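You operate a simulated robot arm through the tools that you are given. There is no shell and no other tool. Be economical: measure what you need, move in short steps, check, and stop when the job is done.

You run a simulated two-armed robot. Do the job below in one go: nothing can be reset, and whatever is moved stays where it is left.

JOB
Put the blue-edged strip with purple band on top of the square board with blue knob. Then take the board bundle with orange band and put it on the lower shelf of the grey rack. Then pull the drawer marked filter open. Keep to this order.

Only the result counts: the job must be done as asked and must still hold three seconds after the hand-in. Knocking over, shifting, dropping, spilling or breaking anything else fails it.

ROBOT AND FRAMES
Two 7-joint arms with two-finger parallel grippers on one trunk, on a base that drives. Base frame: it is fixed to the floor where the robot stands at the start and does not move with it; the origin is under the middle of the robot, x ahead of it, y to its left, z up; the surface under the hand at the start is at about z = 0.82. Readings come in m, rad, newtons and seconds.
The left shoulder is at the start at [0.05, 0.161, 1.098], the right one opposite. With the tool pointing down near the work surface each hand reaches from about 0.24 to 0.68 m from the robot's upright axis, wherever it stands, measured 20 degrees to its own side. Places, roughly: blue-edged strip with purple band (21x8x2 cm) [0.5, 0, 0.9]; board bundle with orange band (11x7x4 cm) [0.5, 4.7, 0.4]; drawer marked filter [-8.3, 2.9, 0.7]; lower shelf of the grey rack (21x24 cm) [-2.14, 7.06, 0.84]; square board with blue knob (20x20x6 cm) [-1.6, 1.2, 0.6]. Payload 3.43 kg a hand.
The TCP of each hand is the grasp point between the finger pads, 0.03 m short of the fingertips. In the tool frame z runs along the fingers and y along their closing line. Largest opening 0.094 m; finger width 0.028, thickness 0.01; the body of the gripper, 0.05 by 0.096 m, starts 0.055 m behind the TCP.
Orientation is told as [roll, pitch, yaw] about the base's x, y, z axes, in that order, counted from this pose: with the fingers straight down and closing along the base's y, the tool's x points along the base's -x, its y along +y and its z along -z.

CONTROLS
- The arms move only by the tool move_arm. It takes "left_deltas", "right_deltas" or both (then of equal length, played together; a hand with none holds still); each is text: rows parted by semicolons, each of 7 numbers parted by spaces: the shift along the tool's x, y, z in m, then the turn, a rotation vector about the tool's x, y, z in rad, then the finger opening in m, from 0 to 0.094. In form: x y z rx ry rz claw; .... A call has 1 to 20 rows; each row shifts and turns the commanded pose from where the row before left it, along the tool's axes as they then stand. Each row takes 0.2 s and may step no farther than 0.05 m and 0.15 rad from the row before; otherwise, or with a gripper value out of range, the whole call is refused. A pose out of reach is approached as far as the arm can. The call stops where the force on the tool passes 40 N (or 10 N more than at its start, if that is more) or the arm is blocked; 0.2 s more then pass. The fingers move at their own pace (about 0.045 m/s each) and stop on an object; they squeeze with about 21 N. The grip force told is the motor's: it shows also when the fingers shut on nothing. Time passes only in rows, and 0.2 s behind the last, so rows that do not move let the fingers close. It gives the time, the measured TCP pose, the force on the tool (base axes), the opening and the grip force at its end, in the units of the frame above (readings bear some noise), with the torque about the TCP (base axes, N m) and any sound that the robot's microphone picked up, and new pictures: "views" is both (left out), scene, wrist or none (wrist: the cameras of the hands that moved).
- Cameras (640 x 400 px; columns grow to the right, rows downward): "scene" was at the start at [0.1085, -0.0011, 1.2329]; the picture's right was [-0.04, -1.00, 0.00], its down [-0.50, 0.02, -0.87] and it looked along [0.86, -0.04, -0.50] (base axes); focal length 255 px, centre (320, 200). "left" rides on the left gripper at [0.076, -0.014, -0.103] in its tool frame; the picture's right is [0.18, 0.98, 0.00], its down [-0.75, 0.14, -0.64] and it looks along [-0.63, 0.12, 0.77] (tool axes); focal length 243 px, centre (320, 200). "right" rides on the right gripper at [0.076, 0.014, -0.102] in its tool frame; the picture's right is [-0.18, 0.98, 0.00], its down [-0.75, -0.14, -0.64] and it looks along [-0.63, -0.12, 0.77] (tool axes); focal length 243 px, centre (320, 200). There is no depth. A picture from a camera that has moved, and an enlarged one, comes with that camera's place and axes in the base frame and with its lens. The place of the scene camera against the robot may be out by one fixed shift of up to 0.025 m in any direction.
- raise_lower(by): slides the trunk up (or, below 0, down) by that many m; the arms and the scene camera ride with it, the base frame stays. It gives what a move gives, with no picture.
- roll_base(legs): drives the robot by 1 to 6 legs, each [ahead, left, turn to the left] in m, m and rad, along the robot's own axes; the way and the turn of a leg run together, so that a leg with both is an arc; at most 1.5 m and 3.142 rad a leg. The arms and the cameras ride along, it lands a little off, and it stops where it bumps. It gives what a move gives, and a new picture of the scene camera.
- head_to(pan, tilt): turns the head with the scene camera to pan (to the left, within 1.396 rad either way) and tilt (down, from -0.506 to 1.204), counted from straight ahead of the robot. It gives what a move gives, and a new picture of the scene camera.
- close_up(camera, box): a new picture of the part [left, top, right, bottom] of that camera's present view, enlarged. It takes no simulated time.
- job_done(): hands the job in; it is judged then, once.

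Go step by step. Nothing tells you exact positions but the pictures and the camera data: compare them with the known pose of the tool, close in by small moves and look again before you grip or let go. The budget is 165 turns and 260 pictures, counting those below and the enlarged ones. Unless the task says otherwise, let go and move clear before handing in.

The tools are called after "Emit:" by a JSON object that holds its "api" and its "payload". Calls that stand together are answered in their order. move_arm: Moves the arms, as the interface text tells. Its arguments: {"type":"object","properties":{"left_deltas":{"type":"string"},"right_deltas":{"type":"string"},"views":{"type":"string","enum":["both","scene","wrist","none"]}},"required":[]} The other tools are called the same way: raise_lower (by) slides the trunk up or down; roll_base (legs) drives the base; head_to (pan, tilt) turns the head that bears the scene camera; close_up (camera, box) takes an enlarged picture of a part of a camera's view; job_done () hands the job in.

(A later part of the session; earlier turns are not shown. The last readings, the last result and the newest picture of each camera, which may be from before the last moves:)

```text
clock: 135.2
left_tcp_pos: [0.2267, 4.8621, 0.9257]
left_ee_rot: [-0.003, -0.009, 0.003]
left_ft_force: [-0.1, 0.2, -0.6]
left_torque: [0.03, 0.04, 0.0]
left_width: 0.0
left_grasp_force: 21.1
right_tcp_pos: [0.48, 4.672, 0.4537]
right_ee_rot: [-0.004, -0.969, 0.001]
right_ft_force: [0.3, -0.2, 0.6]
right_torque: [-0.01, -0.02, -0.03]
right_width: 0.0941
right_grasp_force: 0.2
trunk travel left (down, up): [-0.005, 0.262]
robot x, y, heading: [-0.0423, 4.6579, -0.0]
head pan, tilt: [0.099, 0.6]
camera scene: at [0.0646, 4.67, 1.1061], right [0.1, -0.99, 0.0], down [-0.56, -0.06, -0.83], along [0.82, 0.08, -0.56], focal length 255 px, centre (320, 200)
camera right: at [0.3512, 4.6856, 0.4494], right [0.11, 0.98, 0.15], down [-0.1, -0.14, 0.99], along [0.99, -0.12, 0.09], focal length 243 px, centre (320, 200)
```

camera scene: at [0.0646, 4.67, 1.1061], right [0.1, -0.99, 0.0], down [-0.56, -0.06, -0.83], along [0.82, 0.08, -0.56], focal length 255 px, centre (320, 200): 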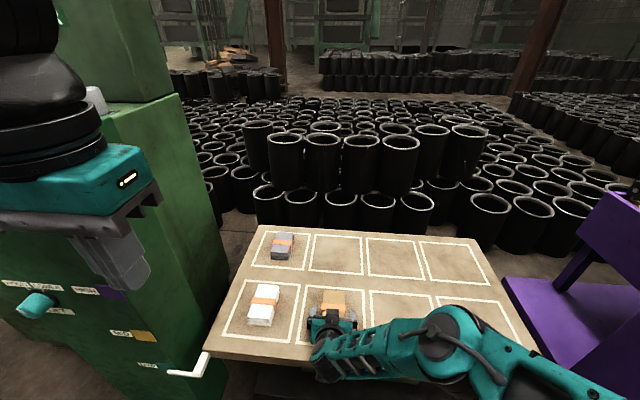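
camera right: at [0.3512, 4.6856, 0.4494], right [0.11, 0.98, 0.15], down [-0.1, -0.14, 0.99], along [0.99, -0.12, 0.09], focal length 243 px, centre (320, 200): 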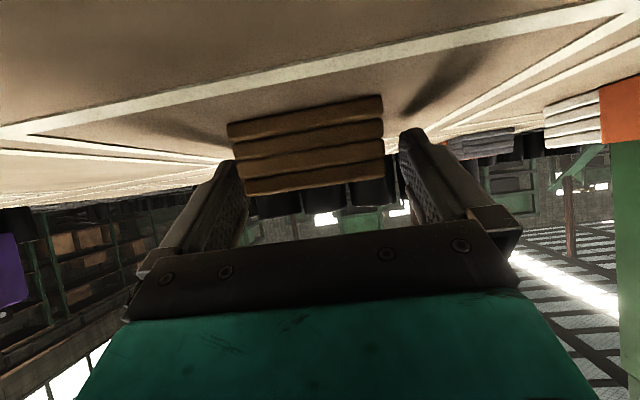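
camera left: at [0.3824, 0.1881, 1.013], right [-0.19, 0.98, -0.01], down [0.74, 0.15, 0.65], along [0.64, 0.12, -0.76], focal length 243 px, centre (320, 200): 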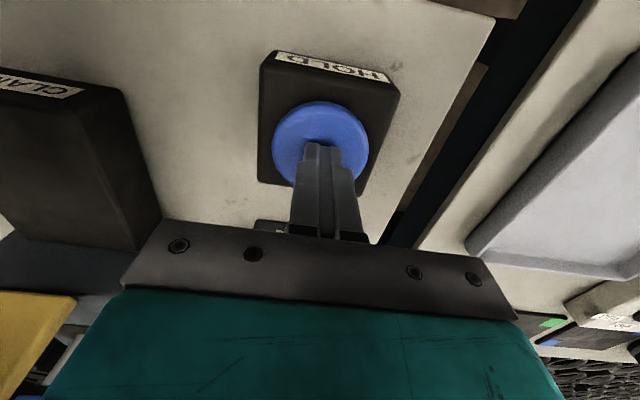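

Centered. Close and lift.

Emit:
{"api": "move_arm", "payload": {"right_deltas": "0 0 0 0 0 0 0.075; 0 0 0 0 0 0 0.06; 0 0 0 0 0 0 0.045; 0 0 0 0 0 0 0.045; 0 0 0 0 0 0 0.045; -0.0082 0 -0.0057 0 0 0 0.045; -0.0164 0 -0.0114 0 0 0 0.045; -0.0246 0 -0.0172 0 0 0 0.045; -0.0246 0 -0.0172 0 0 0 0.045; 0 0 0 0 0 0 0.045", "views": "both"}}

```text
clock: 137.4
left_tcp_pos: [0.2265, 4.8622, 0.9253]
left_ee_rot: [-0.002, -0.009, 0.004]
left_ft_force: [0.0, 0.1, 0.4]
left_torque: [-0.02, 0.0, -0.01]
left_width: 0.0
left_grasp_force: 21.6
right_tcp_pos: [0.4778, 4.6707, 0.5443]
right_ee_rot: [0.003, -0.974, 0.001]
right_ft_force: [0.1, 0.1, -1.3]
right_torque: [-0.02, 0.03, 0.01]
right_width: 0.0688
right_grasp_force: 21.1
trunk travel left (down, up): [-0.005, 0.262]
robot x, y, heading: [-0.0394, 4.6553, 0.002]
head pan, tilt: [0.099, 0.6]
camera scene: at [0.0647, 4.67, 1.1061], right [0.1, -0.99, 0.0], down [-0.56, -0.06, -0.83], along [0.82, 0.08, -0.56], focal length 255 px, centre (320, 200)
camera right: at [0.3498, 4.6838, 0.5396], right [0.1, 0.98, 0.15], down [-0.11, -0.14, 0.98], along [0.99, -0.12, 0.09], focal length 243 px, centre (320, 200)
```

scene: 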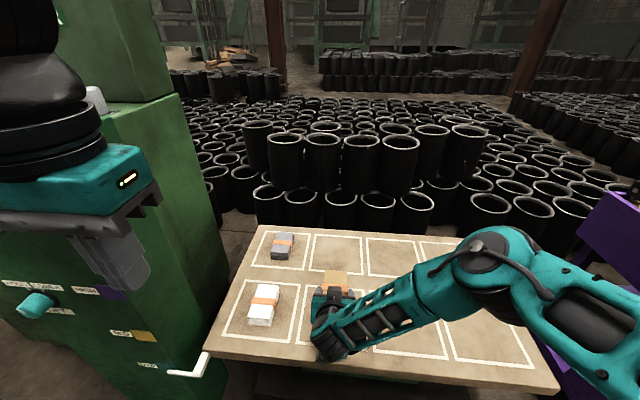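
right: 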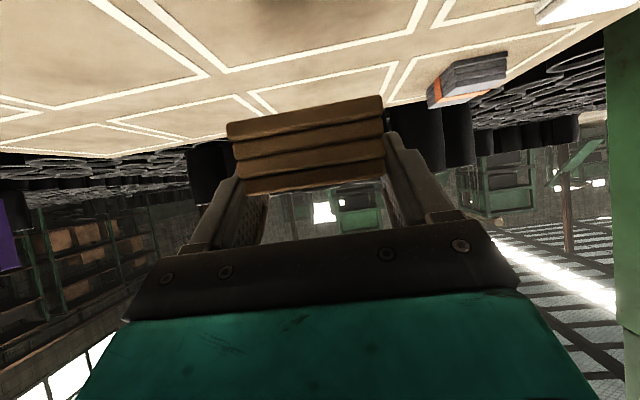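

Bundle held. Raise it, back away, and turn toward the grey rack at [-2.14, 7.06].

Emit:
{"api": "move_arm", "payload": {"right_deltas": "-0.0328 0 -0.0229 0 0 0 0.045; -0.0328 0 -0.0229 0 0 0 0.045; -0.0328 0 -0.0229 0 0 0 0.045; 0 0 0 0 0 0 0.045", "views": "none"}}

Emit:
{"api": "roll_base", "payload": {"legs": [[-0.55, 0, 0], [0, 0, 1.57]]}}

Emit:
{"api": "head_to", "payload": {"pan": 0.5, "tilt": 0.3}}

```text
clock: 138.4
left_tcp_pos: [0.2252, 4.8627, 0.9257]
left_ee_rot: [-0.003, -0.01, 0.004]
left_ft_force: [0.1, -1.0, 0.2]
left_torque: [-0.01, 0.02, -0.02]
left_width: 0.0002
left_grasp_force: 20.9
right_tcp_pos: [0.4769, 4.6707, 0.664]
right_ee_rot: [-0.003, -0.974, 0.002]
right_ft_force: [-0.3, 0.7, -0.5]
right_torque: [-0.02, 0.05, -0.01]
right_width: 0.069
right_grasp_force: 20.8
trunk travel left (down, up): [-0.005, 0.262]
robot x, y, heading: [-0.044, 4.6585, 0.0]
head pan, tilt: [0.099, 0.6]
```

```text
clock: 145.4
left_tcp_pos: [-0.7966, 4.9229, 0.9247]
left_ee_rot: [-0.003, -0.01, 1.574]
left_ft_force: [0.0, 0.3, 0.7]
left_torque: [0.02, 0.01, -0.03]
left_width: 0.0001
left_grasp_force: 20.7
right_tcp_pos: [-0.6069, 5.1731, 0.6635]
right_ee_rot: [0.002, -0.975, 1.572]
right_ft_force: [-0.2, -0.6, -1.1]
right_torque: [-0.06, -0.01, 0.01]
right_width: 0.0686
right_grasp_force: 21.1
trunk travel left (down, up): [-0.005, 0.262]
robot x, y, heading: [-0.5885, 4.6562, 1.569]
head pan, tilt: [0.099, 0.6]
camera scene: at [-0.6241, 4.7868, 1.1061], right [0.99, 0.1, 0.0], down [0.06, -0.56, -0.83], along [-0.08, 0.82, -0.57], focal length 255 px, centre (320, 200)
```

scene: 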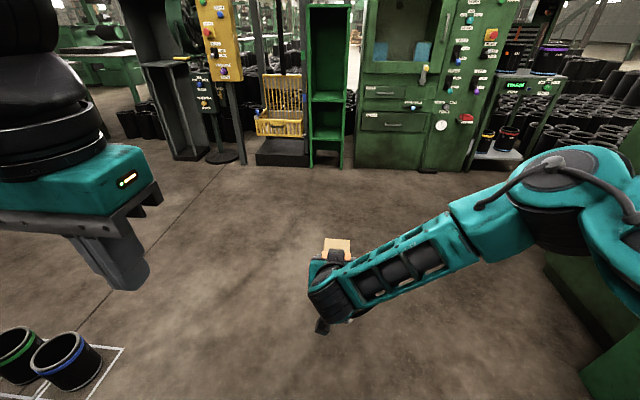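

```text
clock: 146.3
left_tcp_pos: [-0.7988, 4.9232, 0.925]
left_ee_rot: [-0.003, -0.011, 1.574]
left_ft_force: [-1.3, -0.3, 0.1]
left_torque: [0.02, 0.04, -0.01]
left_width: 0.0001
left_grasp_force: 20.8
right_tcp_pos: [-0.6063, 5.1741, 0.6634]
right_ee_rot: [0.003, -0.974, 1.57]
right_ft_force: [-0.1, -0.5, -1.4]
right_torque: [-0.06, 0.01, 0.0]
right_width: 0.0689
right_grasp_force: 21.0
trunk travel left (down, up): [-0.005, 0.262]
robot x, y, heading: [-0.5924, 4.6528, 1.577]
head pan, tilt: [0.499, 0.3]
camera scene: at [-0.6599, 4.7808, 1.1335], right [0.88, 0.48, 0.0], down [0.14, -0.26, -0.96], along [-0.46, 0.84, -0.3], focal length 255 px, centre (320, 200)
```

scene: 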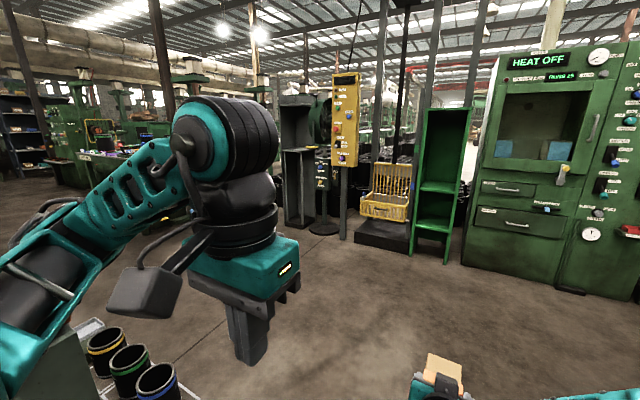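

Emit:
{"api": "close_up", "payload": {"camera": "scene", "box": [250, 60, 470, 270]}}

```text
1.90 times, centred on (360, 165) of scene
camera zoom: at [-0.6599, 4.7808, 1.1335], right [0.88, 0.48, 0.0], down [0.14, -0.26, -0.96], along [-0.46, 0.84, -0.3], focal length 485 px, centre (244, 267)
```

zoom: 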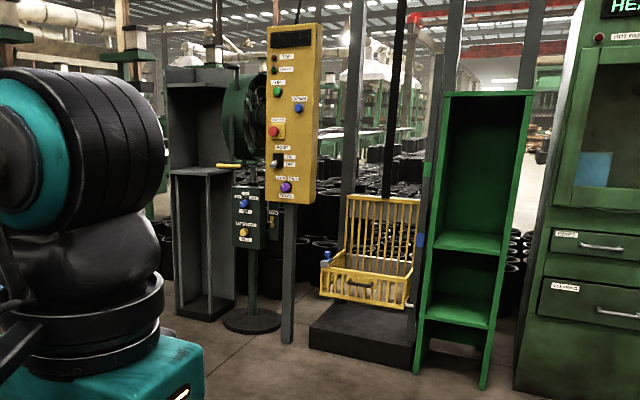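

Drive ahead for a better view of the grey rack's shelves.

Emit:
{"api": "roll_base", "payload": {"legs": [[1.0, 0, 0], [0, 0.5, 0.5]]}}

Emit:
{"api": "head_to", "payload": {"pan": 0.1, "tilt": 0.3}}

```text
clock: 155.9
left_tcp_pos: [-1.3723, 5.6758, 0.9266]
left_ee_rot: [-0.003, -0.011, 2.068]
left_ft_force: [-0.6, 0.4, -0.1]
left_torque: [-0.03, 0.0, 0.04]
left_width: 0.0
left_grasp_force: 21.6
right_tcp_pos: [-1.3238, 5.987, 0.6633]
right_ee_rot: [0.002, -0.974, 2.067]
right_ft_force: [0.2, -0.7, -1.1]
right_torque: [-0.04, -0.05, -0.02]
right_width: 0.0685
right_grasp_force: 21.6
trunk travel left (down, up): [-0.005, 0.262]
robot x, y, heading: [-1.0669, 5.5394, 2.069]
head pan, tilt: [0.499, 0.3]
camera scene: at [-1.1854, 5.6264, 1.1336], right [0.54, 0.84, 0.0], down [0.25, -0.16, -0.96], along [-0.8, 0.52, -0.3], focal length 255 px, centre (320, 200)
```

scene: 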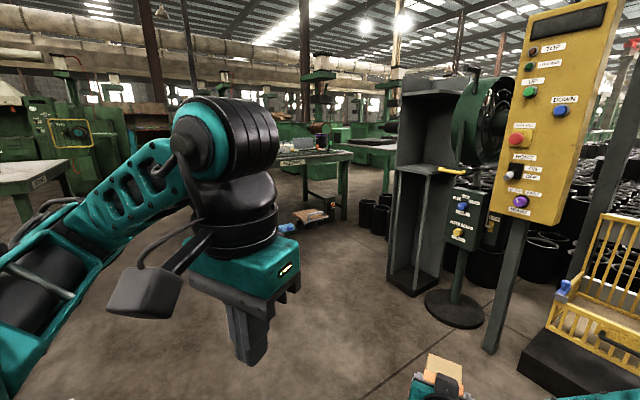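

```text
clock: 156.8
left_tcp_pos: [-1.373, 5.6768, 0.9254]
left_ee_rot: [-0.004, -0.011, 2.067]
left_ft_force: [-0.9, 0.6, -0.8]
left_torque: [-0.01, 0.02, -0.01]
left_width: 0.0
left_grasp_force: 21.2
right_tcp_pos: [-1.3248, 5.9871, 0.6639]
right_ee_rot: [0.001, -0.974, 2.068]
right_ft_force: [0.5, 0.1, -1.9]
right_torque: [-0.03, 0.02, 0.0]
right_width: 0.0687
right_grasp_force: 21.4
trunk travel left (down, up): [-0.005, 0.262]
robot x, y, heading: [-1.0661, 5.5386, 2.067]
head pan, tilt: [0.099, 0.3]
camera scene: at [-1.1595, 5.6529, 1.1336], right [0.83, 0.56, 0.0], down [0.17, -0.24, -0.96], along [-0.54, 0.79, -0.3], focal length 255 px, centre (320, 200)
```

scene: 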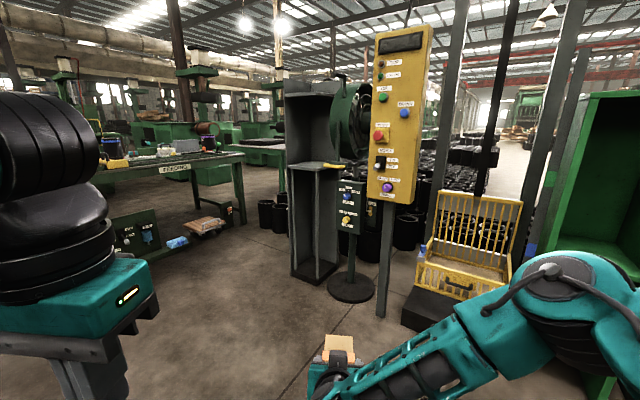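

Emit:
{"api": "close_up", "payload": {"camera": "scene", "box": [250, 60, 470, 300]}}

Emit:
{"api": "close_up", "payload": {"camera": "scene", "box": [300, 140, 420, 240]}}

```text
1.67 times, centred on (360, 180) of scene
camera zoom: at [-1.1595, 5.6529, 1.1336], right [0.83, 0.56, 0.0], down [0.17, -0.24, -0.96], along [-0.54, 0.79, -0.3], focal length 424 px, centre (253, 233)
```

zoom: 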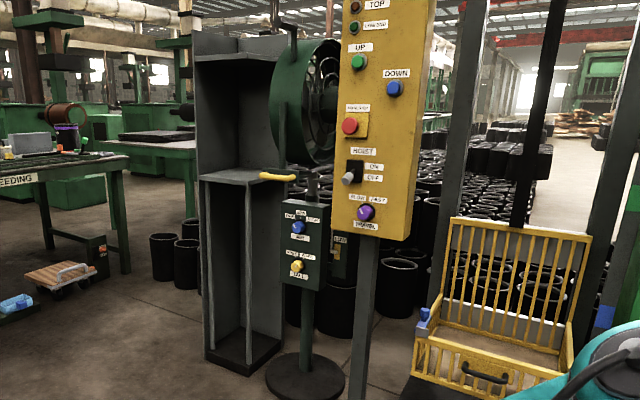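

```text
4.00 times, centred on (360, 190) of scene
camera zoom: at [-1.1595, 5.6529, 1.1336], right [0.83, 0.56, 0.0], down [0.17, -0.24, -0.96], along [-0.54, 0.79, -0.3], focal length 1019 px, centre (160, 240)
```

zoom: 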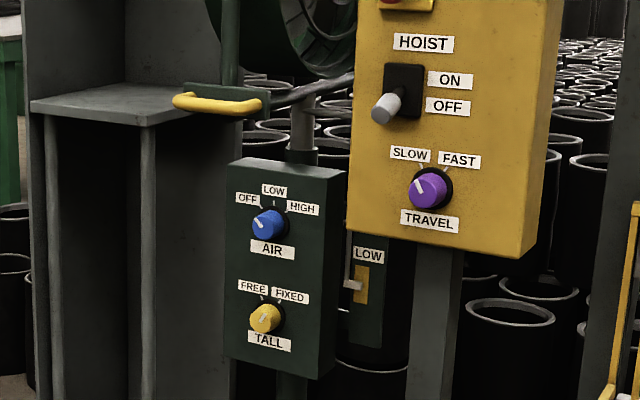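

The grey rack's lower shelf spans about x −2.33…−2.06, y 6.95…7.21, open toward −y, with a fan stand to its right. I'll raise the trunk and position in front of it, facing +y.

Emit:
{"api": "raise_lower", "payload": {"by": 0.25}}

Emit:
{"api": "roll_base", "payload": {"legs": [[0, 0, -0.497], [0.4, 0, 0], [0, 1.05, 0]]}}

Emit:
{"api": "head_to", "payload": {"pan": -0.1, "tilt": 0.45}}

```text
clock: 159.3
left_tcp_pos: [-1.3742, 5.6762, 1.1754]
left_ee_rot: [-0.004, -0.01, 2.068]
left_ft_force: [0.1, -0.5, -0.2]
left_torque: [-0.02, -0.02, -0.01]
left_width: 0.0
left_grasp_force: 21.1
right_tcp_pos: [-1.323, 5.987, 0.9123]
right_ee_rot: [0.001, -0.974, 2.068]
right_ft_force: [-0.3, -0.2, -1.6]
right_torque: [-0.02, 0.03, -0.01]
right_width: 0.0688
right_grasp_force: 21.2
trunk travel left (down, up): [-0.255, 0.012]
robot x, y, heading: [-1.0666, 5.5341, 2.064]
head pan, tilt: [0.099, 0.3]
```

```text
clock: 172.4
left_tcp_pos: [-2.3123, 6.2219, 1.1758]
left_ee_rot: [-0.004, -0.009, 1.56]
left_ft_force: [-1.1, -0.3, -0.6]
left_torque: [0.01, 0.01, 0.01]
left_width: 0.0
left_grasp_force: 21.0
right_tcp_pos: [-2.1179, 6.4702, 0.9138]
right_ee_rot: [0.0, -0.974, 1.56]
right_ft_force: [0.1, 0.2, -0.7]
right_torque: [-0.06, -0.04, -0.01]
right_width: 0.0687
right_grasp_force: 20.9
trunk travel left (down, up): [-0.255, 0.012]
robot x, y, heading: [-2.1135, 5.9494, 1.56]
head pan, tilt: [0.099, 0.3]
camera scene: at [-2.1419, 6.0877, 1.3836], right [1.0, 0.09, 0.0], down [0.03, -0.29, -0.96], along [-0.08, 0.95, -0.3], focal length 255 px, centre (320, 200)
```

scene: 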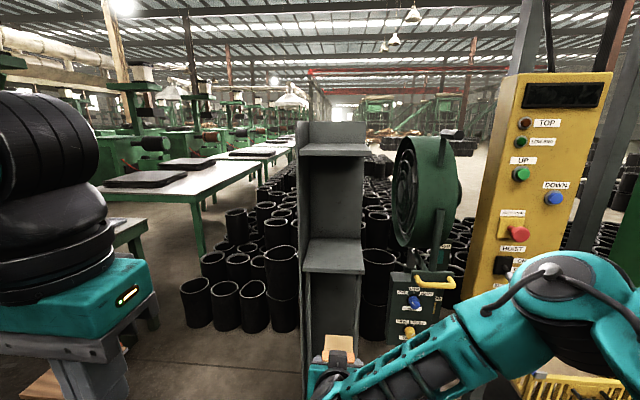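

```text
clock: 173.1
left_tcp_pos: [-2.3132, 6.2216, 1.1752]
left_ee_rot: [-0.003, -0.01, 1.558]
left_ft_force: [-0.1, 0.3, 0.0]
left_torque: [0.03, 0.02, -0.02]
left_width: 0.0
left_grasp_force: 21.6
right_tcp_pos: [-2.118, 6.4682, 0.914]
right_ee_rot: [0.001, -0.973, 1.559]
right_ft_force: [-0.3, -0.3, -1.8]
right_torque: [-0.06, 0.0, -0.03]
right_width: 0.0687
right_grasp_force: 21.4
trunk travel left (down, up): [-0.255, 0.012]
robot x, y, heading: [-2.1168, 5.9524, 1.566]
head pan, tilt: [-0.099, 0.45]
camera scene: at [-2.1235, 6.0861, 1.3697], right [0.99, -0.11, 0.0], down [-0.05, -0.43, -0.9], along [0.1, 0.89, -0.43], focal length 255 px, centre (320, 200)
```

scene: 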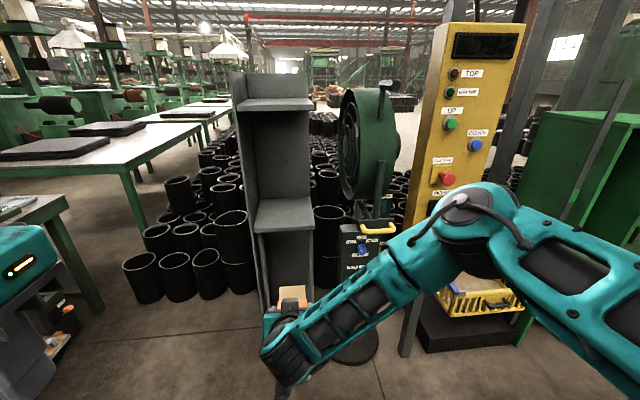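

Emit:
{"api": "close_up", "payload": {"camera": "scene", "box": [220, 70, 420, 300]}}

Emit:
{"api": "close_up", "payload": {"camera": "right", "box": [0, 0, 640, 400]}}

```text
1.74 times, centred on (320, 185) of scene
camera zoom: at [-2.1235, 6.0861, 1.3697], right [0.99, -0.11, 0.0], down [-0.05, -0.43, -0.9], along [0.1, 0.89, -0.43], focal length 443 px, centre (320, 226)
```

zoom: 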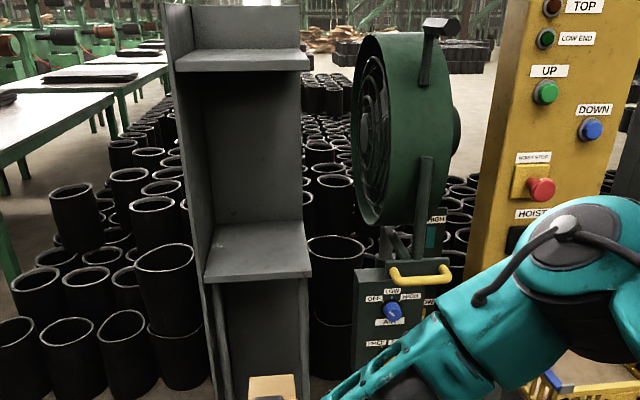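

```text
1.00 times, centred on (320, 200) of right (not enlarged: the box is as wide or as high as the picture)
camera zoom: at [-2.135, 6.3411, 0.9086], right [-0.98, 0.12, 0.15], down [0.14, -0.11, 0.98], along [0.13, 0.99, 0.09], focal length 243 px, centre (320, 200)
```

zoom: 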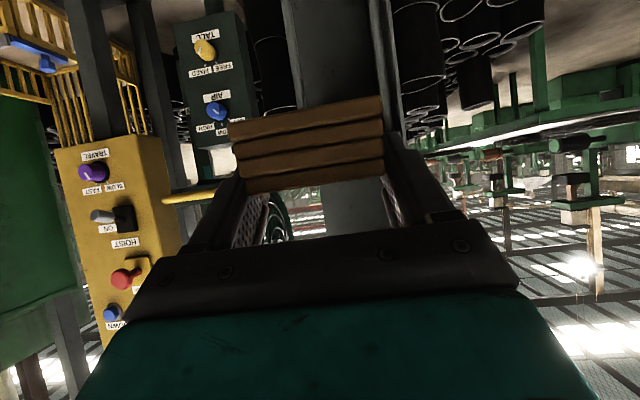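

Fan is to the right, and my elbow would crowd it, so I'll lower the trunk, shift base left, and stretch the right arm straight ahead before driving in.

Emit:
{"api": "roll_base", "payload": {"legs": [[0, 0.19, 0.008]]}}

Emit:
{"api": "raise_lower", "payload": {"by": -0.15}}

Emit:
{"api": "move_arm", "payload": {"right_deltas": "-0.0328 -0.035 -0.0229 0 0 0 0.045; -0.0328 -0.035 -0.0113 0 0 0 0.045; -0.0328 -0.035 -0.0113 0 0 0 0.045; -0.0328 -0.035 -0.0113 0 0 0 0.045; -0.0328 -0.025 -0.0113 0 0 0 0.045; -0.0168 0 0.0248 0 0 0 0.045; -0.0168 0 0.0248 0 0 0 0.045; -0.0168 0 0.0248 0 0 0 0.045; 0 0 0 0 0 0 0.045", "views": "both"}}

```text
clock: 175.4
left_tcp_pos: [-2.5054, 6.2218, 1.1756]
left_ee_rot: [-0.003, -0.012, 1.566]
left_ft_force: [0.0, -0.4, 0.2]
left_torque: [0.02, -0.03, 0.0]
left_width: 0.0002
left_grasp_force: 21.1
right_tcp_pos: [-2.3133, 6.4721, 0.9139]
right_ee_rot: [0.001, -0.972, 1.564]
right_ft_force: [-0.6, -0.6, -1.2]
right_torque: [-0.07, 0.0, 0.02]
right_width: 0.0686
right_grasp_force: 21.0
trunk travel left (down, up): [-0.255, 0.012]
robot x, y, heading: [-2.3021, 5.9513, 1.57]
head pan, tilt: [-0.099, 0.45]
camera scene: at [-2.3154, 6.0878, 1.3696], right [0.99, -0.1, 0.0], down [-0.05, -0.43, -0.9], along [0.09, 0.9, -0.44], focal length 255 px, centre (320, 200)
```

scene: 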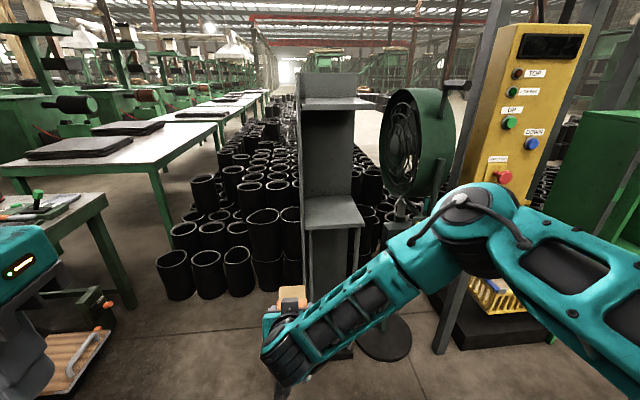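

```text
clock: 177.2
left_tcp_pos: [-2.505, 6.2223, 1.026]
left_ee_rot: [-0.003, -0.009, 1.565]
left_ft_force: [0.4, 0.4, 0.1]
left_torque: [-0.01, 0.0, -0.01]
left_width: 0.0
left_grasp_force: 21.1
right_tcp_pos: [-2.3125, 6.4708, 0.7635]
right_ee_rot: [0.002, -0.974, 1.563]
right_ft_force: [-0.8, 0.1, -2.0]
right_torque: [-0.01, 0.04, 0.01]
right_width: 0.0684
right_grasp_force: 21.0
trunk travel left (down, up): [-0.105, 0.162]
robot x, y, heading: [-2.3006, 5.9545, 1.564]
head pan, tilt: [-0.099, 0.45]
```

```text
refused: row 1 steps farther than a row can; nothing moved
```

Emit:
{"api": "move_arm", "payload": {"right_deltas": "-0.0265 -0.031 -0.018 0 0 0 0.045; -0.0265 -0.031 -0.018 0 0 0 0.045; -0.0265 -0.031 -0.018 0 0 0 0.045; -0.0265 -0.031 -0.018 0 0 0 0.045; -0.0265 -0.031 -0.018 0 0 0 0.045; -0.0224 0 0.0331 0 0 0 0.045; -0.0224 0 0.0331 0 0 0 0.045; -0.0224 0 0.0331 0 0 0 0.045; -0.0224 0 0.0331 0 0 0 0.045; 0 0 0 0 0 0 0.045", "views": "both"}}

```text
clock: 179.4
left_tcp_pos: [-2.5045, 6.2217, 1.0248]
left_ee_rot: [-0.005, -0.009, 1.563]
left_ft_force: [0.2, 0.6, 0.8]
left_torque: [0.0, -0.03, -0.01]
left_width: 0.0
left_grasp_force: 21.2
right_tcp_pos: [-2.1575, 6.6301, 0.9207]
right_ee_rot: [0.0, -0.974, 1.563]
right_ft_force: [0.1, 0.5, -0.7]
right_torque: [-0.03, -0.01, 0.03]
right_width: 0.0686
right_grasp_force: 21.3
trunk travel left (down, up): [-0.105, 0.162]
robot x, y, heading: [-2.304, 5.9529, 1.567]
head pan, tilt: [-0.099, 0.45]
camera scene: at [-2.315, 6.0878, 1.2196], right [0.99, -0.1, 0.0], down [-0.05, -0.43, -0.9], along [0.09, 0.9, -0.44], focal length 255 px, centre (320, 200)
camera right: at [-2.1722, 6.5015, 0.9172], right [-0.98, 0.11, 0.15], down [0.14, -0.11, 0.98], along [0.12, 0.99, 0.09], focal length 243 px, centre (320, 200)
```

scene: 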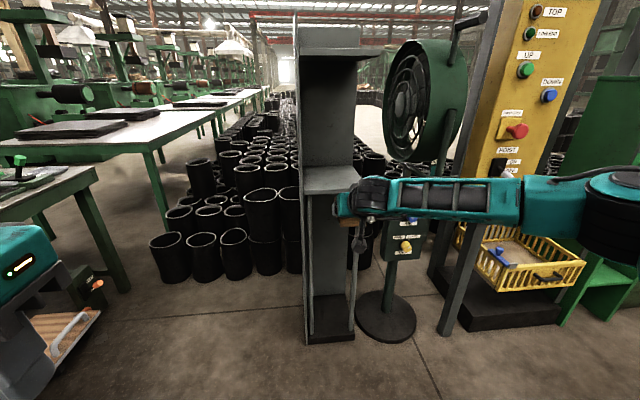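
right: 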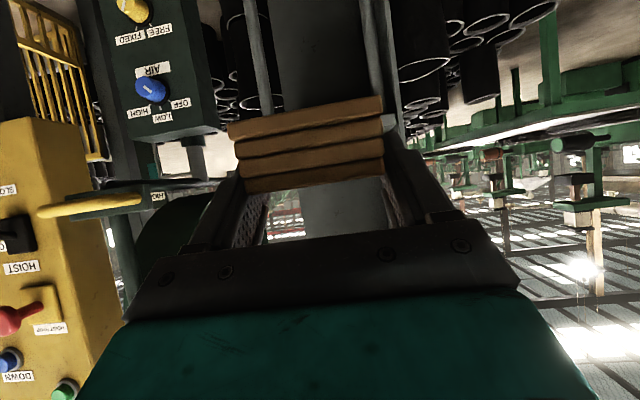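

Aligned in x with the rack (bundle x≈−2.157, rack −2.28…−2.04). Extend the arm further forward so the elbow tucks in.

Emit:
{"api": "move_arm", "payload": {"right_deltas": "-0.0224 0 0.0331 0 0 0 0.045; -0.0224 0 0.0331 0 0 0 0.045; -0.0224 0 0.0331 0 0 0 0.045; -0.0224 0 0.0331 0 0 0 0.045; 0 0 0 0 0 0 0.045", "views": "both"}}

```text
clock: 180.6
left_tcp_pos: [-2.5057, 6.2227, 1.0251]
left_ee_rot: [-0.004, -0.01, 1.566]
left_ft_force: [-0.4, 0.5, -0.3]
left_torque: [-0.04, -0.01, 0.01]
left_width: 0.0003
left_grasp_force: 20.4
right_tcp_pos: [-2.1555, 6.7494, 0.9214]
right_ee_rot: [0.004, -0.974, 1.563]
right_ft_force: [-0.8, -0.6, -1.4]
right_torque: [-0.03, 0.01, 0.0]
right_width: 0.0688
right_grasp_force: 21.4
right hand out of reach, approached as far as the arm can: row 4
trunk travel left (down, up): [-0.105, 0.162]
robot x, y, heading: [-2.3018, 5.9502, 1.567]
head pan, tilt: [-0.099, 0.45]
camera scene: at [-2.3148, 6.0878, 1.2196], right [0.99, -0.1, 0.0], down [-0.05, -0.43, -0.9], along [0.09, 0.9, -0.44], focal length 255 px, centre (320, 200)
camera right: at [-2.1715, 6.6215, 0.9173], right [-0.98, 0.11, 0.15], down [0.14, -0.11, 0.98], along [0.12, 0.99, 0.09], focal length 243 px, centre (320, 200)
```

scene: 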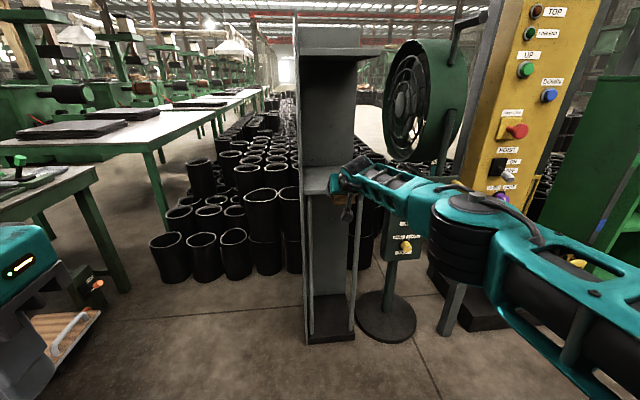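
right: 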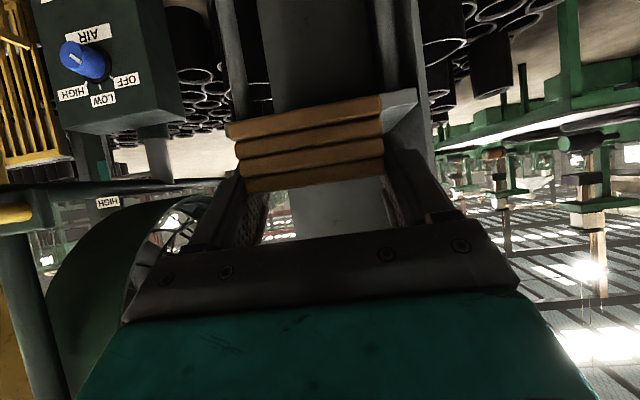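

The elbow would come close to the fan; I'll shift the base 0.1 m further left and move the hand right to compensate.

Emit:
{"api": "roll_base", "payload": {"legs": [[0, 0.1, 0.003]]}}

Emit:
{"api": "move_arm", "payload": {"right_deltas": "0 -0.035 -0.02 0 0 0 0.045; 0 -0.035 0 0 0 0 0.045; 0 -0.03 0 0 0 0 0.045; 0 0 0 0 0 0 0.045", "views": "both"}}

```text
clock: 182.1
left_tcp_pos: [-2.6038, 6.2218, 1.0252]
left_ee_rot: [-0.003, -0.012, 1.569]
left_ft_force: [0.1, 0.7, -0.5]
left_torque: [-0.01, -0.01, -0.02]
left_width: 0.0001
left_grasp_force: 21.0
right_tcp_pos: [-2.2573, 6.7517, 0.9216]
right_ee_rot: [-0.001, -0.974, 1.568]
right_ft_force: [0.7, 0.8, -1.1]
right_torque: [-0.04, -0.02, 0.02]
right_width: 0.0686
right_grasp_force: 21.0
trunk travel left (down, up): [-0.105, 0.162]
robot x, y, heading: [-2.4043, 5.9537, 1.574]
head pan, tilt: [-0.099, 0.45]
camera scene: at [-2.4141, 6.0882, 1.2196], right [0.99, -0.1, 0.0], down [-0.04, -0.43, -0.9], along [0.09, 0.9, -0.44], focal length 255 px, centre (320, 200)
```

scene: 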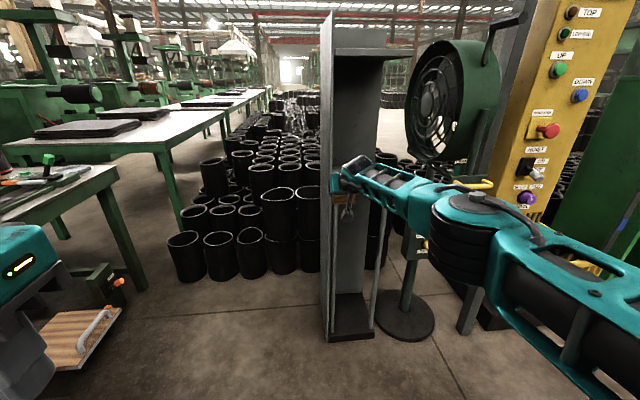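

```text
clock: 183.1
left_tcp_pos: [-2.6054, 6.2224, 1.0251]
left_ee_rot: [-0.004, -0.012, 1.571]
left_ft_force: [-0.4, -0.5, 0.5]
left_torque: [0.01, 0.01, 0.01]
left_width: 0.0
left_grasp_force: 21.1
right_tcp_pos: [-2.1551, 6.7346, 0.9338]
right_ee_rot: [0.001, -0.975, 1.569]
right_ft_force: [-0.1, 0.6, -0.6]
right_torque: [-0.01, 0.02, 0.02]
right_width: 0.0685
right_grasp_force: 21.3
trunk travel left (down, up): [-0.105, 0.162]
robot x, y, heading: [-2.4047, 5.9507, 1.569]
head pan, tilt: [-0.099, 0.45]
camera scene: at [-2.4139, 6.0882, 1.2196], right [0.99, -0.1, 0.0], down [-0.04, -0.43, -0.9], along [0.09, 0.9, -0.44], focal length 255 px, centre (320, 200)
camera right: at [-2.1715, 6.6065, 0.9289], right [-0.98, 0.11, 0.15], down [0.14, -0.11, 0.98], along [0.12, 0.99, 0.09], focal length 243 px, centre (320, 200)
```

scene: 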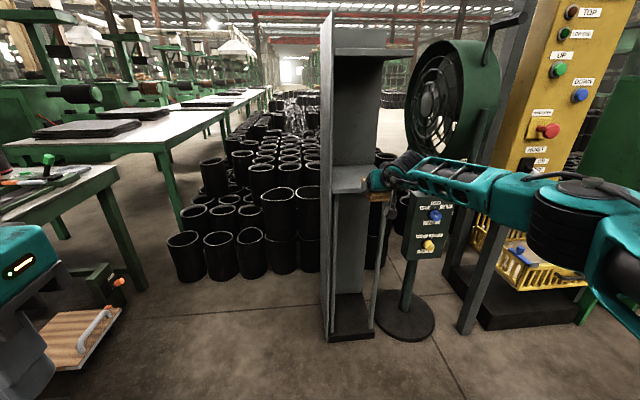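
right: 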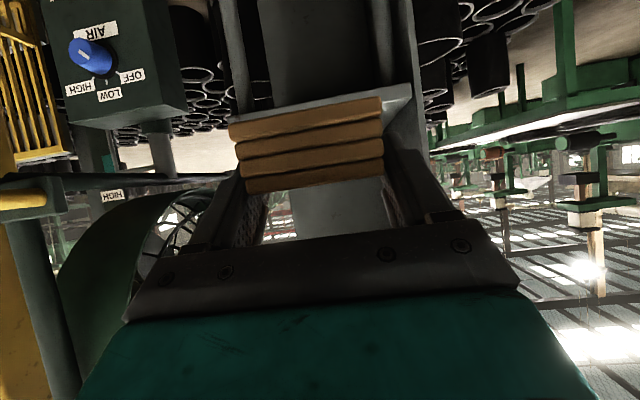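

The elbow was better tucked in the previous stance; I'll revert to it.

Emit:
{"api": "move_arm", "payload": {"right_deltas": "0 0.035 0 0 0 0 0.045; 0 0.035 0 0 0 0 0.045; 0 0.03 0 0 0 0 0.045; 0 0 0 0 0 0 0.045", "views": "none"}}

Emit:
{"api": "roll_base", "payload": {"legs": [[0, -0.1, 0]]}}

Emit:
{"api": "head_to", "payload": {"pan": -0.4, "tilt": 0.6}}

```text
clock: 184.1
left_tcp_pos: [-2.6049, 6.2217, 1.026]
left_ee_rot: [-0.004, -0.011, 1.569]
left_ft_force: [0.5, 0.2, 0.2]
left_torque: [0.0, 0.0, -0.02]
left_width: 0.0003
left_grasp_force: 20.9
right_tcp_pos: [-2.2568, 6.7335, 0.9331]
right_ee_rot: [0.001, -0.976, 1.569]
right_ft_force: [-0.5, -0.3, -1.8]
right_torque: [-0.02, 0.02, 0.01]
right_width: 0.0685
right_grasp_force: 21.3
trunk travel left (down, up): [-0.105, 0.162]
robot x, y, heading: [-2.4052, 5.9516, 1.569]
head pan, tilt: [-0.099, 0.45]
```

```text
clock: 185.6
left_tcp_pos: [-2.5045, 6.2217, 1.0247]
left_ee_rot: [-0.002, -0.01, 1.568]
left_ft_force: [0.0, -0.4, -0.5]
left_torque: [0.01, 0.02, 0.0]
left_width: 0.0
left_grasp_force: 20.6
right_tcp_pos: [-2.1556, 6.7352, 0.934]
right_ee_rot: [0.002, -0.974, 1.566]
right_ft_force: [-0.8, -0.1, -1.2]
right_torque: [-0.05, -0.02, 0.01]
right_width: 0.0687
right_grasp_force: 21.4
trunk travel left (down, up): [-0.105, 0.162]
robot x, y, heading: [-2.3047, 5.9535, 1.571]
head pan, tilt: [-0.099, 0.45]
camera scene: at [-2.3135, 6.088, 1.2196], right [0.99, -0.1, 0.0], down [-0.04, -0.43, -0.9], along [0.09, 0.9, -0.44], focal length 255 px, centre (320, 200)
```

scene: 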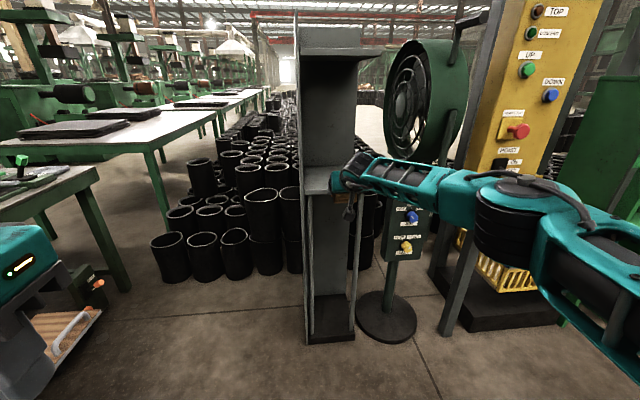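

```text
clock: 186.4
left_tcp_pos: [-2.5043, 6.2221, 1.026]
left_ee_rot: [-0.005, -0.011, 1.571]
left_ft_force: [0.8, -0.1, -0.7]
left_torque: [0.0, 0.01, -0.02]
left_width: 0.0001
left_grasp_force: 20.7
right_tcp_pos: [-2.1561, 6.7363, 0.9338]
right_ee_rot: [0.003, -0.975, 1.566]
right_ft_force: [-1.4, 0.2, -1.7]
right_torque: [-0.03, -0.03, 0.04]
right_width: 0.0688
right_grasp_force: 21.8
trunk travel left (down, up): [-0.105, 0.162]
robot x, y, heading: [-2.2991, 5.9556, 1.567]
head pan, tilt: [-0.4, 0.6]
camera scene: at [-2.2885, 6.078, 1.2061], right [0.92, -0.39, 0.0], down [-0.22, -0.52, -0.83], along [0.32, 0.76, -0.56], focal length 255 px, centre (320, 200)
```

scene: 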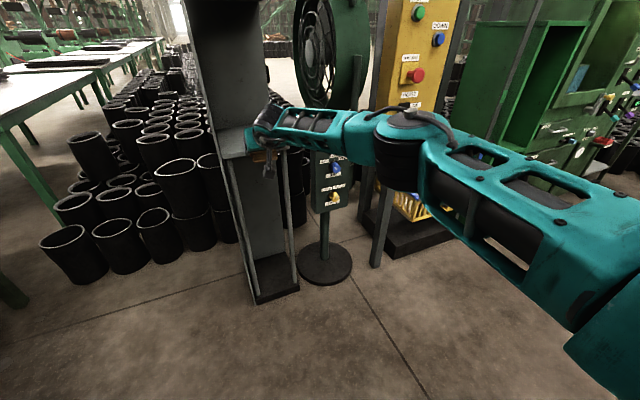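

Elbow is well clear of the fan. Drive ahead 0.25 m to bring the bundle over the shelf.

Emit:
{"api": "roll_base", "payload": {"legs": [[0.15, 0, 0], [0.1, 0, 0]]}}

Emit:
{"api": "close_up", "payload": {"camera": "right", "box": [0, 0, 640, 400]}}

Emit:
{"api": "close_up", "payload": {"camera": "scene", "box": [150, 0, 450, 240]}}

```text
clock: 188.6
left_tcp_pos: [-2.5038, 6.4714, 1.0254]
left_ee_rot: [-0.003, -0.01, 1.569]
left_ft_force: [0.5, 0.8, -0.6]
left_torque: [-0.03, 0.01, -0.02]
left_width: 0.0001
left_grasp_force: 21.8
right_tcp_pos: [-2.1551, 6.9841, 0.9321]
right_ee_rot: [0.002, -0.976, 1.568]
right_ft_force: [-0.3, -0.3, -1.4]
right_torque: [-0.08, 0.01, 0.01]
right_width: 0.0684
right_grasp_force: 20.7
trunk travel left (down, up): [-0.105, 0.162]
robot x, y, heading: [-2.2996, 6.2019, 1.567]
head pan, tilt: [-0.4, 0.6]
camera scene: at [-2.2878, 6.3271, 1.206], right [0.92, -0.39, 0.0], down [-0.22, -0.52, -0.82], along [0.32, 0.76, -0.57], focal length 255 px, centre (320, 200)
```

scene: 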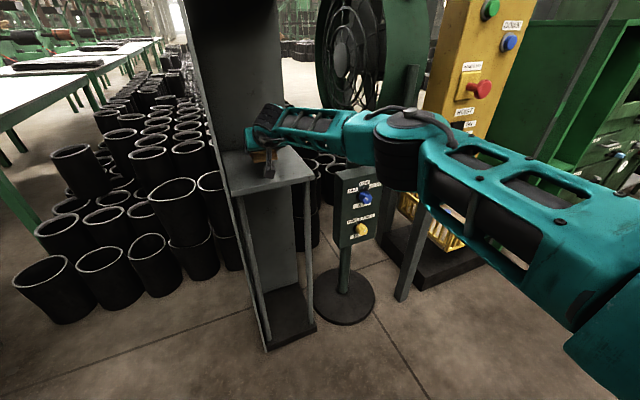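

```text
1.00 times, centred on (320, 200) of right (not enlarged: the box is as wide or as high as the picture)
camera zoom: at [-2.1706, 6.855, 0.9285], right [-0.98, 0.11, 0.15], down [0.14, -0.11, 0.98], along [0.12, 0.99, 0.09], focal length 243 px, centre (320, 200)
```

zoom: 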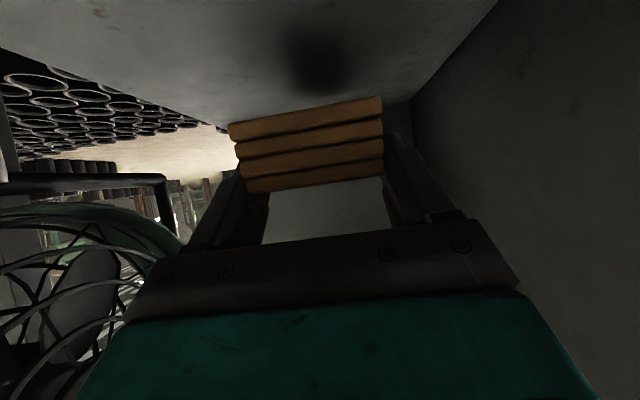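

```text
1.67 times, centred on (300, 120) of scene
camera zoom: at [-2.2878, 6.3271, 1.206], right [0.92, -0.39, 0.0], down [-0.22, -0.52, -0.82], along [0.32, 0.76, -0.57], focal length 424 px, centre (353, 333)
```

zoom: 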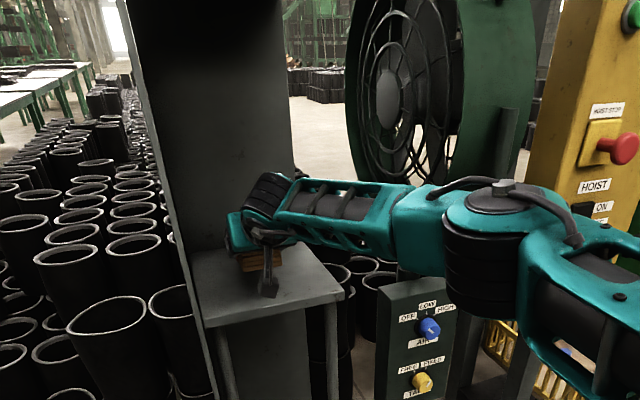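

Over the shelf; bundle's near end at y≈6.952, shelf front ≈6.93. Go 2.5 cm deeper and lower until contact.

Emit:
{"api": "roll_base", "payload": {"legs": [[0.03, 0, 0]]}}

Emit:
{"api": "move_arm", "payload": {"right_deltas": "0.0166 0 0.0112 0 0 0 0.045; 0.0124 0 0.0084 0 0 0 0.045; 0.0041 0 0.0028 0 0 0 0.045; 0.0033 0 0.0022 0 0 0 0.045; 0.0033 0 0.0022 0 0 0 0.045; 0.0033 0 0.0022 0 0 0 0.045; 0.0033 0 0.0022 0 0 0 0.045; 0 0 0 0 0 0 0.045", "views": "both"}}

```text
clock: 189.4
left_tcp_pos: [-2.5026, 6.5006, 1.026]
left_ee_rot: [-0.004, -0.011, 1.568]
left_ft_force: [-0.5, -0.1, 0.2]
left_torque: [0.02, 0.01, 0.01]
left_width: 0.0001
left_grasp_force: 21.0
right_tcp_pos: [-2.1564, 7.014, 0.9329]
right_ee_rot: [0.001, -0.974, 1.567]
right_ft_force: [-0.4, 0.4, -1.5]
right_torque: [-0.02, -0.01, -0.01]
right_width: 0.0688
right_grasp_force: 21.2
trunk travel left (down, up): [-0.105, 0.162]
robot x, y, heading: [-2.3008, 6.2318, 1.575]
head pan, tilt: [-0.4, 0.6]
camera scene: at [-2.2877, 6.357, 1.206], right [0.92, -0.39, 0.0], down [-0.22, -0.52, -0.82], along [0.32, 0.76, -0.57], focal length 255 px, centre (320, 200)
```

scene: 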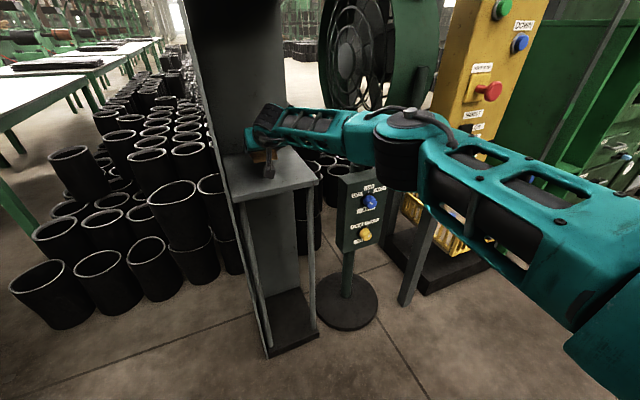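

```text
clock: 191.2
left_tcp_pos: [-2.5034, 6.4995, 1.0269]
left_ee_rot: [-0.003, -0.013, 1.568]
left_ft_force: [0.1, 0.8, -0.2]
left_torque: [-0.01, 0.0, -0.01]
left_width: 0.0001
left_grasp_force: 20.7
right_tcp_pos: [-2.1555, 7.0118, 0.8842]
right_ee_rot: [0.001, -0.983, 1.567]
right_ft_force: [1.7, 2.7, 19.6]
right_torque: [-0.2, -0.01, 0.0]
right_width: 0.0687
right_grasp_force: 21.1
trunk travel left (down, up): [-0.105, 0.162]
robot x, y, heading: [-2.303, 6.2308, 1.568]
head pan, tilt: [-0.4, 0.6]
camera scene: at [-2.288, 6.3544, 1.2067], right [0.92, -0.39, 0.0], down [-0.22, -0.52, -0.83], along [0.32, 0.76, -0.56], focal length 255 px, centre (320, 200)
camera right: at [-2.1704, 6.8845, 0.8782], right [-0.98, 0.1, 0.15], down [0.14, -0.12, 0.98], along [0.12, 0.99, 0.1], focal length 243 px, centre (320, 200)
```

scene: 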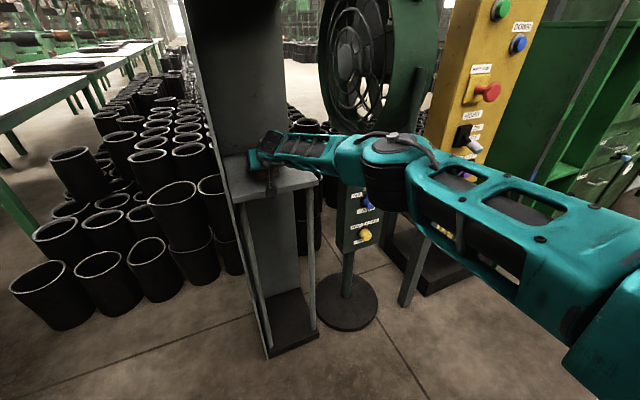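
right: 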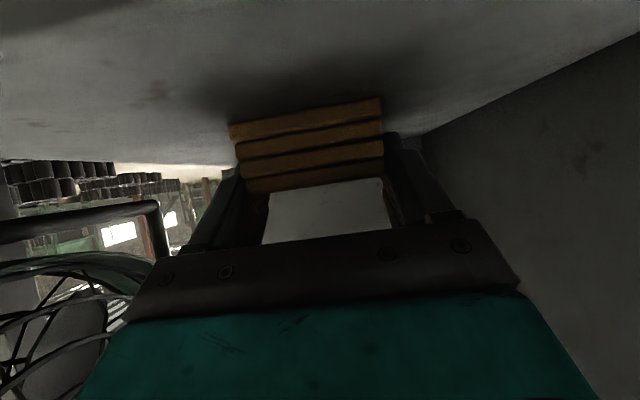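

Contact with about 20 N: bundle is down. Open slowly.

Emit:
{"api": "move_arm", "payload": {"right_deltas": "-0.0008 0 -0.0006 0 0 0 0.06; 0 0 0 0 0 0 0.068; 0 0 0 0 0 0 0.072; 0 0 0 0 0 0 0.078; 0 0 0 0 0 0 0.086; 0 0 0 0 0 0 0.092; 0 0 0 0 0 0 0.092", "views": "wrist"}}

```text
clock: 192.8
left_tcp_pos: [-2.5036, 6.4992, 1.0262]
left_ee_rot: [-0.004, -0.009, 1.57]
left_ft_force: [-0.9, -0.1, -0.5]
left_torque: [0.03, 0.01, -0.01]
left_width: 0.0
left_grasp_force: 21.0
right_tcp_pos: [-2.1541, 7.013, 0.879]
right_ee_rot: [0.0, -0.975, 1.567]
right_ft_force: [0.1, 0.8, 0.1]
right_torque: [-0.02, 0.0, -0.02]
right_width: 0.0921
right_grasp_force: 0.1
trunk travel left (down, up): [-0.105, 0.162]
robot x, y, heading: [-2.3008, 6.2276, 1.569]
head pan, tilt: [-0.4, 0.6]
camera right: at [-2.1701, 6.8842, 0.8739], right [-0.98, 0.11, 0.15], down [0.14, -0.11, 0.98], along [0.12, 0.99, 0.09], focal length 243 px, centre (320, 200)
```

right: 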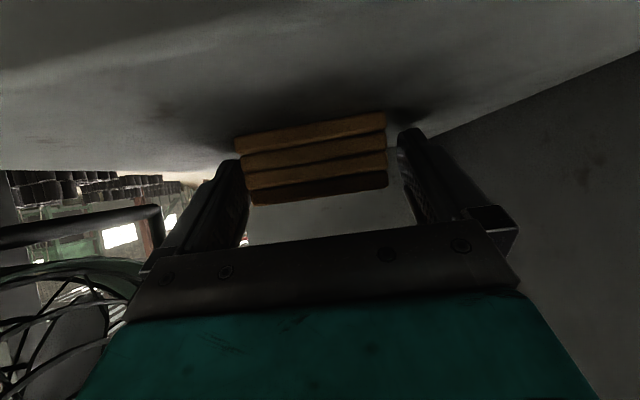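

Released. Lift the fingers clear and drive back.

Emit:
{"api": "move_arm", "payload": {"right_deltas": "-0.0083 0 -0.0056 0 0 0 0.092; -0.0248 0 -0.0168 0 0 0 0.092; -0.0248 0 -0.0168 0 0 0 0.092; 0 0 0 0 0 0 0.092", "views": "none"}}

Emit:
{"api": "roll_base", "payload": {"legs": [[-0.35, 0, 0]]}}

Emit:
{"api": "close_up", "payload": {"camera": "right", "box": [160, 0, 480, 200]}}

```text
clock: 193.8
left_tcp_pos: [-2.5027, 6.5003, 1.0248]
left_ee_rot: [-0.003, -0.009, 1.569]
left_ft_force: [-0.2, 1.5, -0.5]
left_torque: [-0.01, -0.02, -0.01]
left_width: 0.0
left_grasp_force: 20.9
right_tcp_pos: [-2.1559, 7.0133, 0.9483]
right_ee_rot: [0.0, -0.975, 1.566]
right_ft_force: [-0.3, 0.5, -1.2]
right_torque: [-0.02, 0.01, 0.0]
right_width: 0.092
right_grasp_force: 0.0
trunk travel left (down, up): [-0.105, 0.162]
robot x, y, heading: [-2.3022, 6.2336, 1.57]
head pan, tilt: [-0.4, 0.6]
```

```text
clock: 196.1
left_tcp_pos: [-2.5046, 6.1504, 1.0256]
left_ee_rot: [-0.002, -0.01, 1.572]
left_ft_force: [0.4, -0.2, 1.7]
left_torque: [-0.03, -0.02, 0.03]
left_width: 0.0
left_grasp_force: 20.6
right_tcp_pos: [-2.1574, 6.6638, 0.9498]
right_ee_rot: [0.001, -0.973, 1.569]
right_ft_force: [0.5, -0.2, -0.9]
right_torque: [-0.03, 0.0, -0.01]
right_width: 0.092
right_grasp_force: 0.0
trunk travel left (down, up): [-0.105, 0.162]
robot x, y, heading: [-2.303, 5.8801, 1.571]
head pan, tilt: [-0.4, 0.6]
camera scene: at [-2.2885, 6.0067, 1.2062], right [0.92, -0.39, 0.0], down [-0.22, -0.52, -0.83], along [0.32, 0.76, -0.56], focal length 255 px, centre (320, 200)
```

scene: 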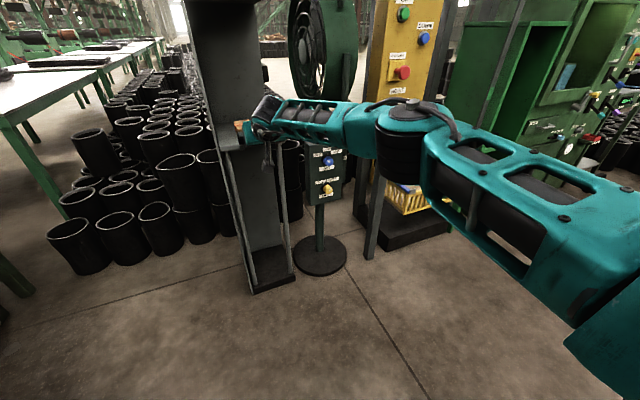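

```text
2.00 times, centred on (320, 100) of right
camera zoom: at [-2.1725, 6.5348, 0.9441], right [-0.98, 0.1, 0.15], down [0.14, -0.11, 0.98], along [0.12, 0.99, 0.09], focal length 485 px, centre (320, 400)
```

zoom: 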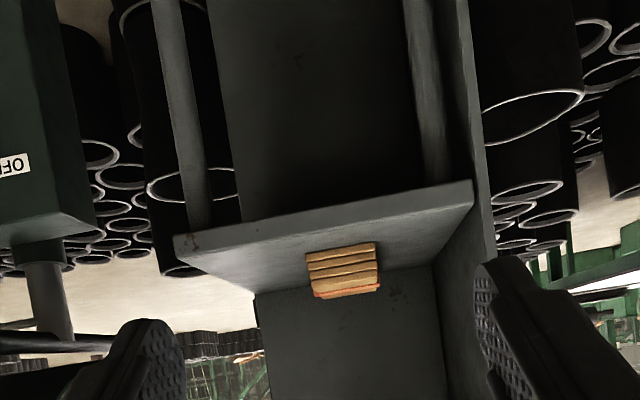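

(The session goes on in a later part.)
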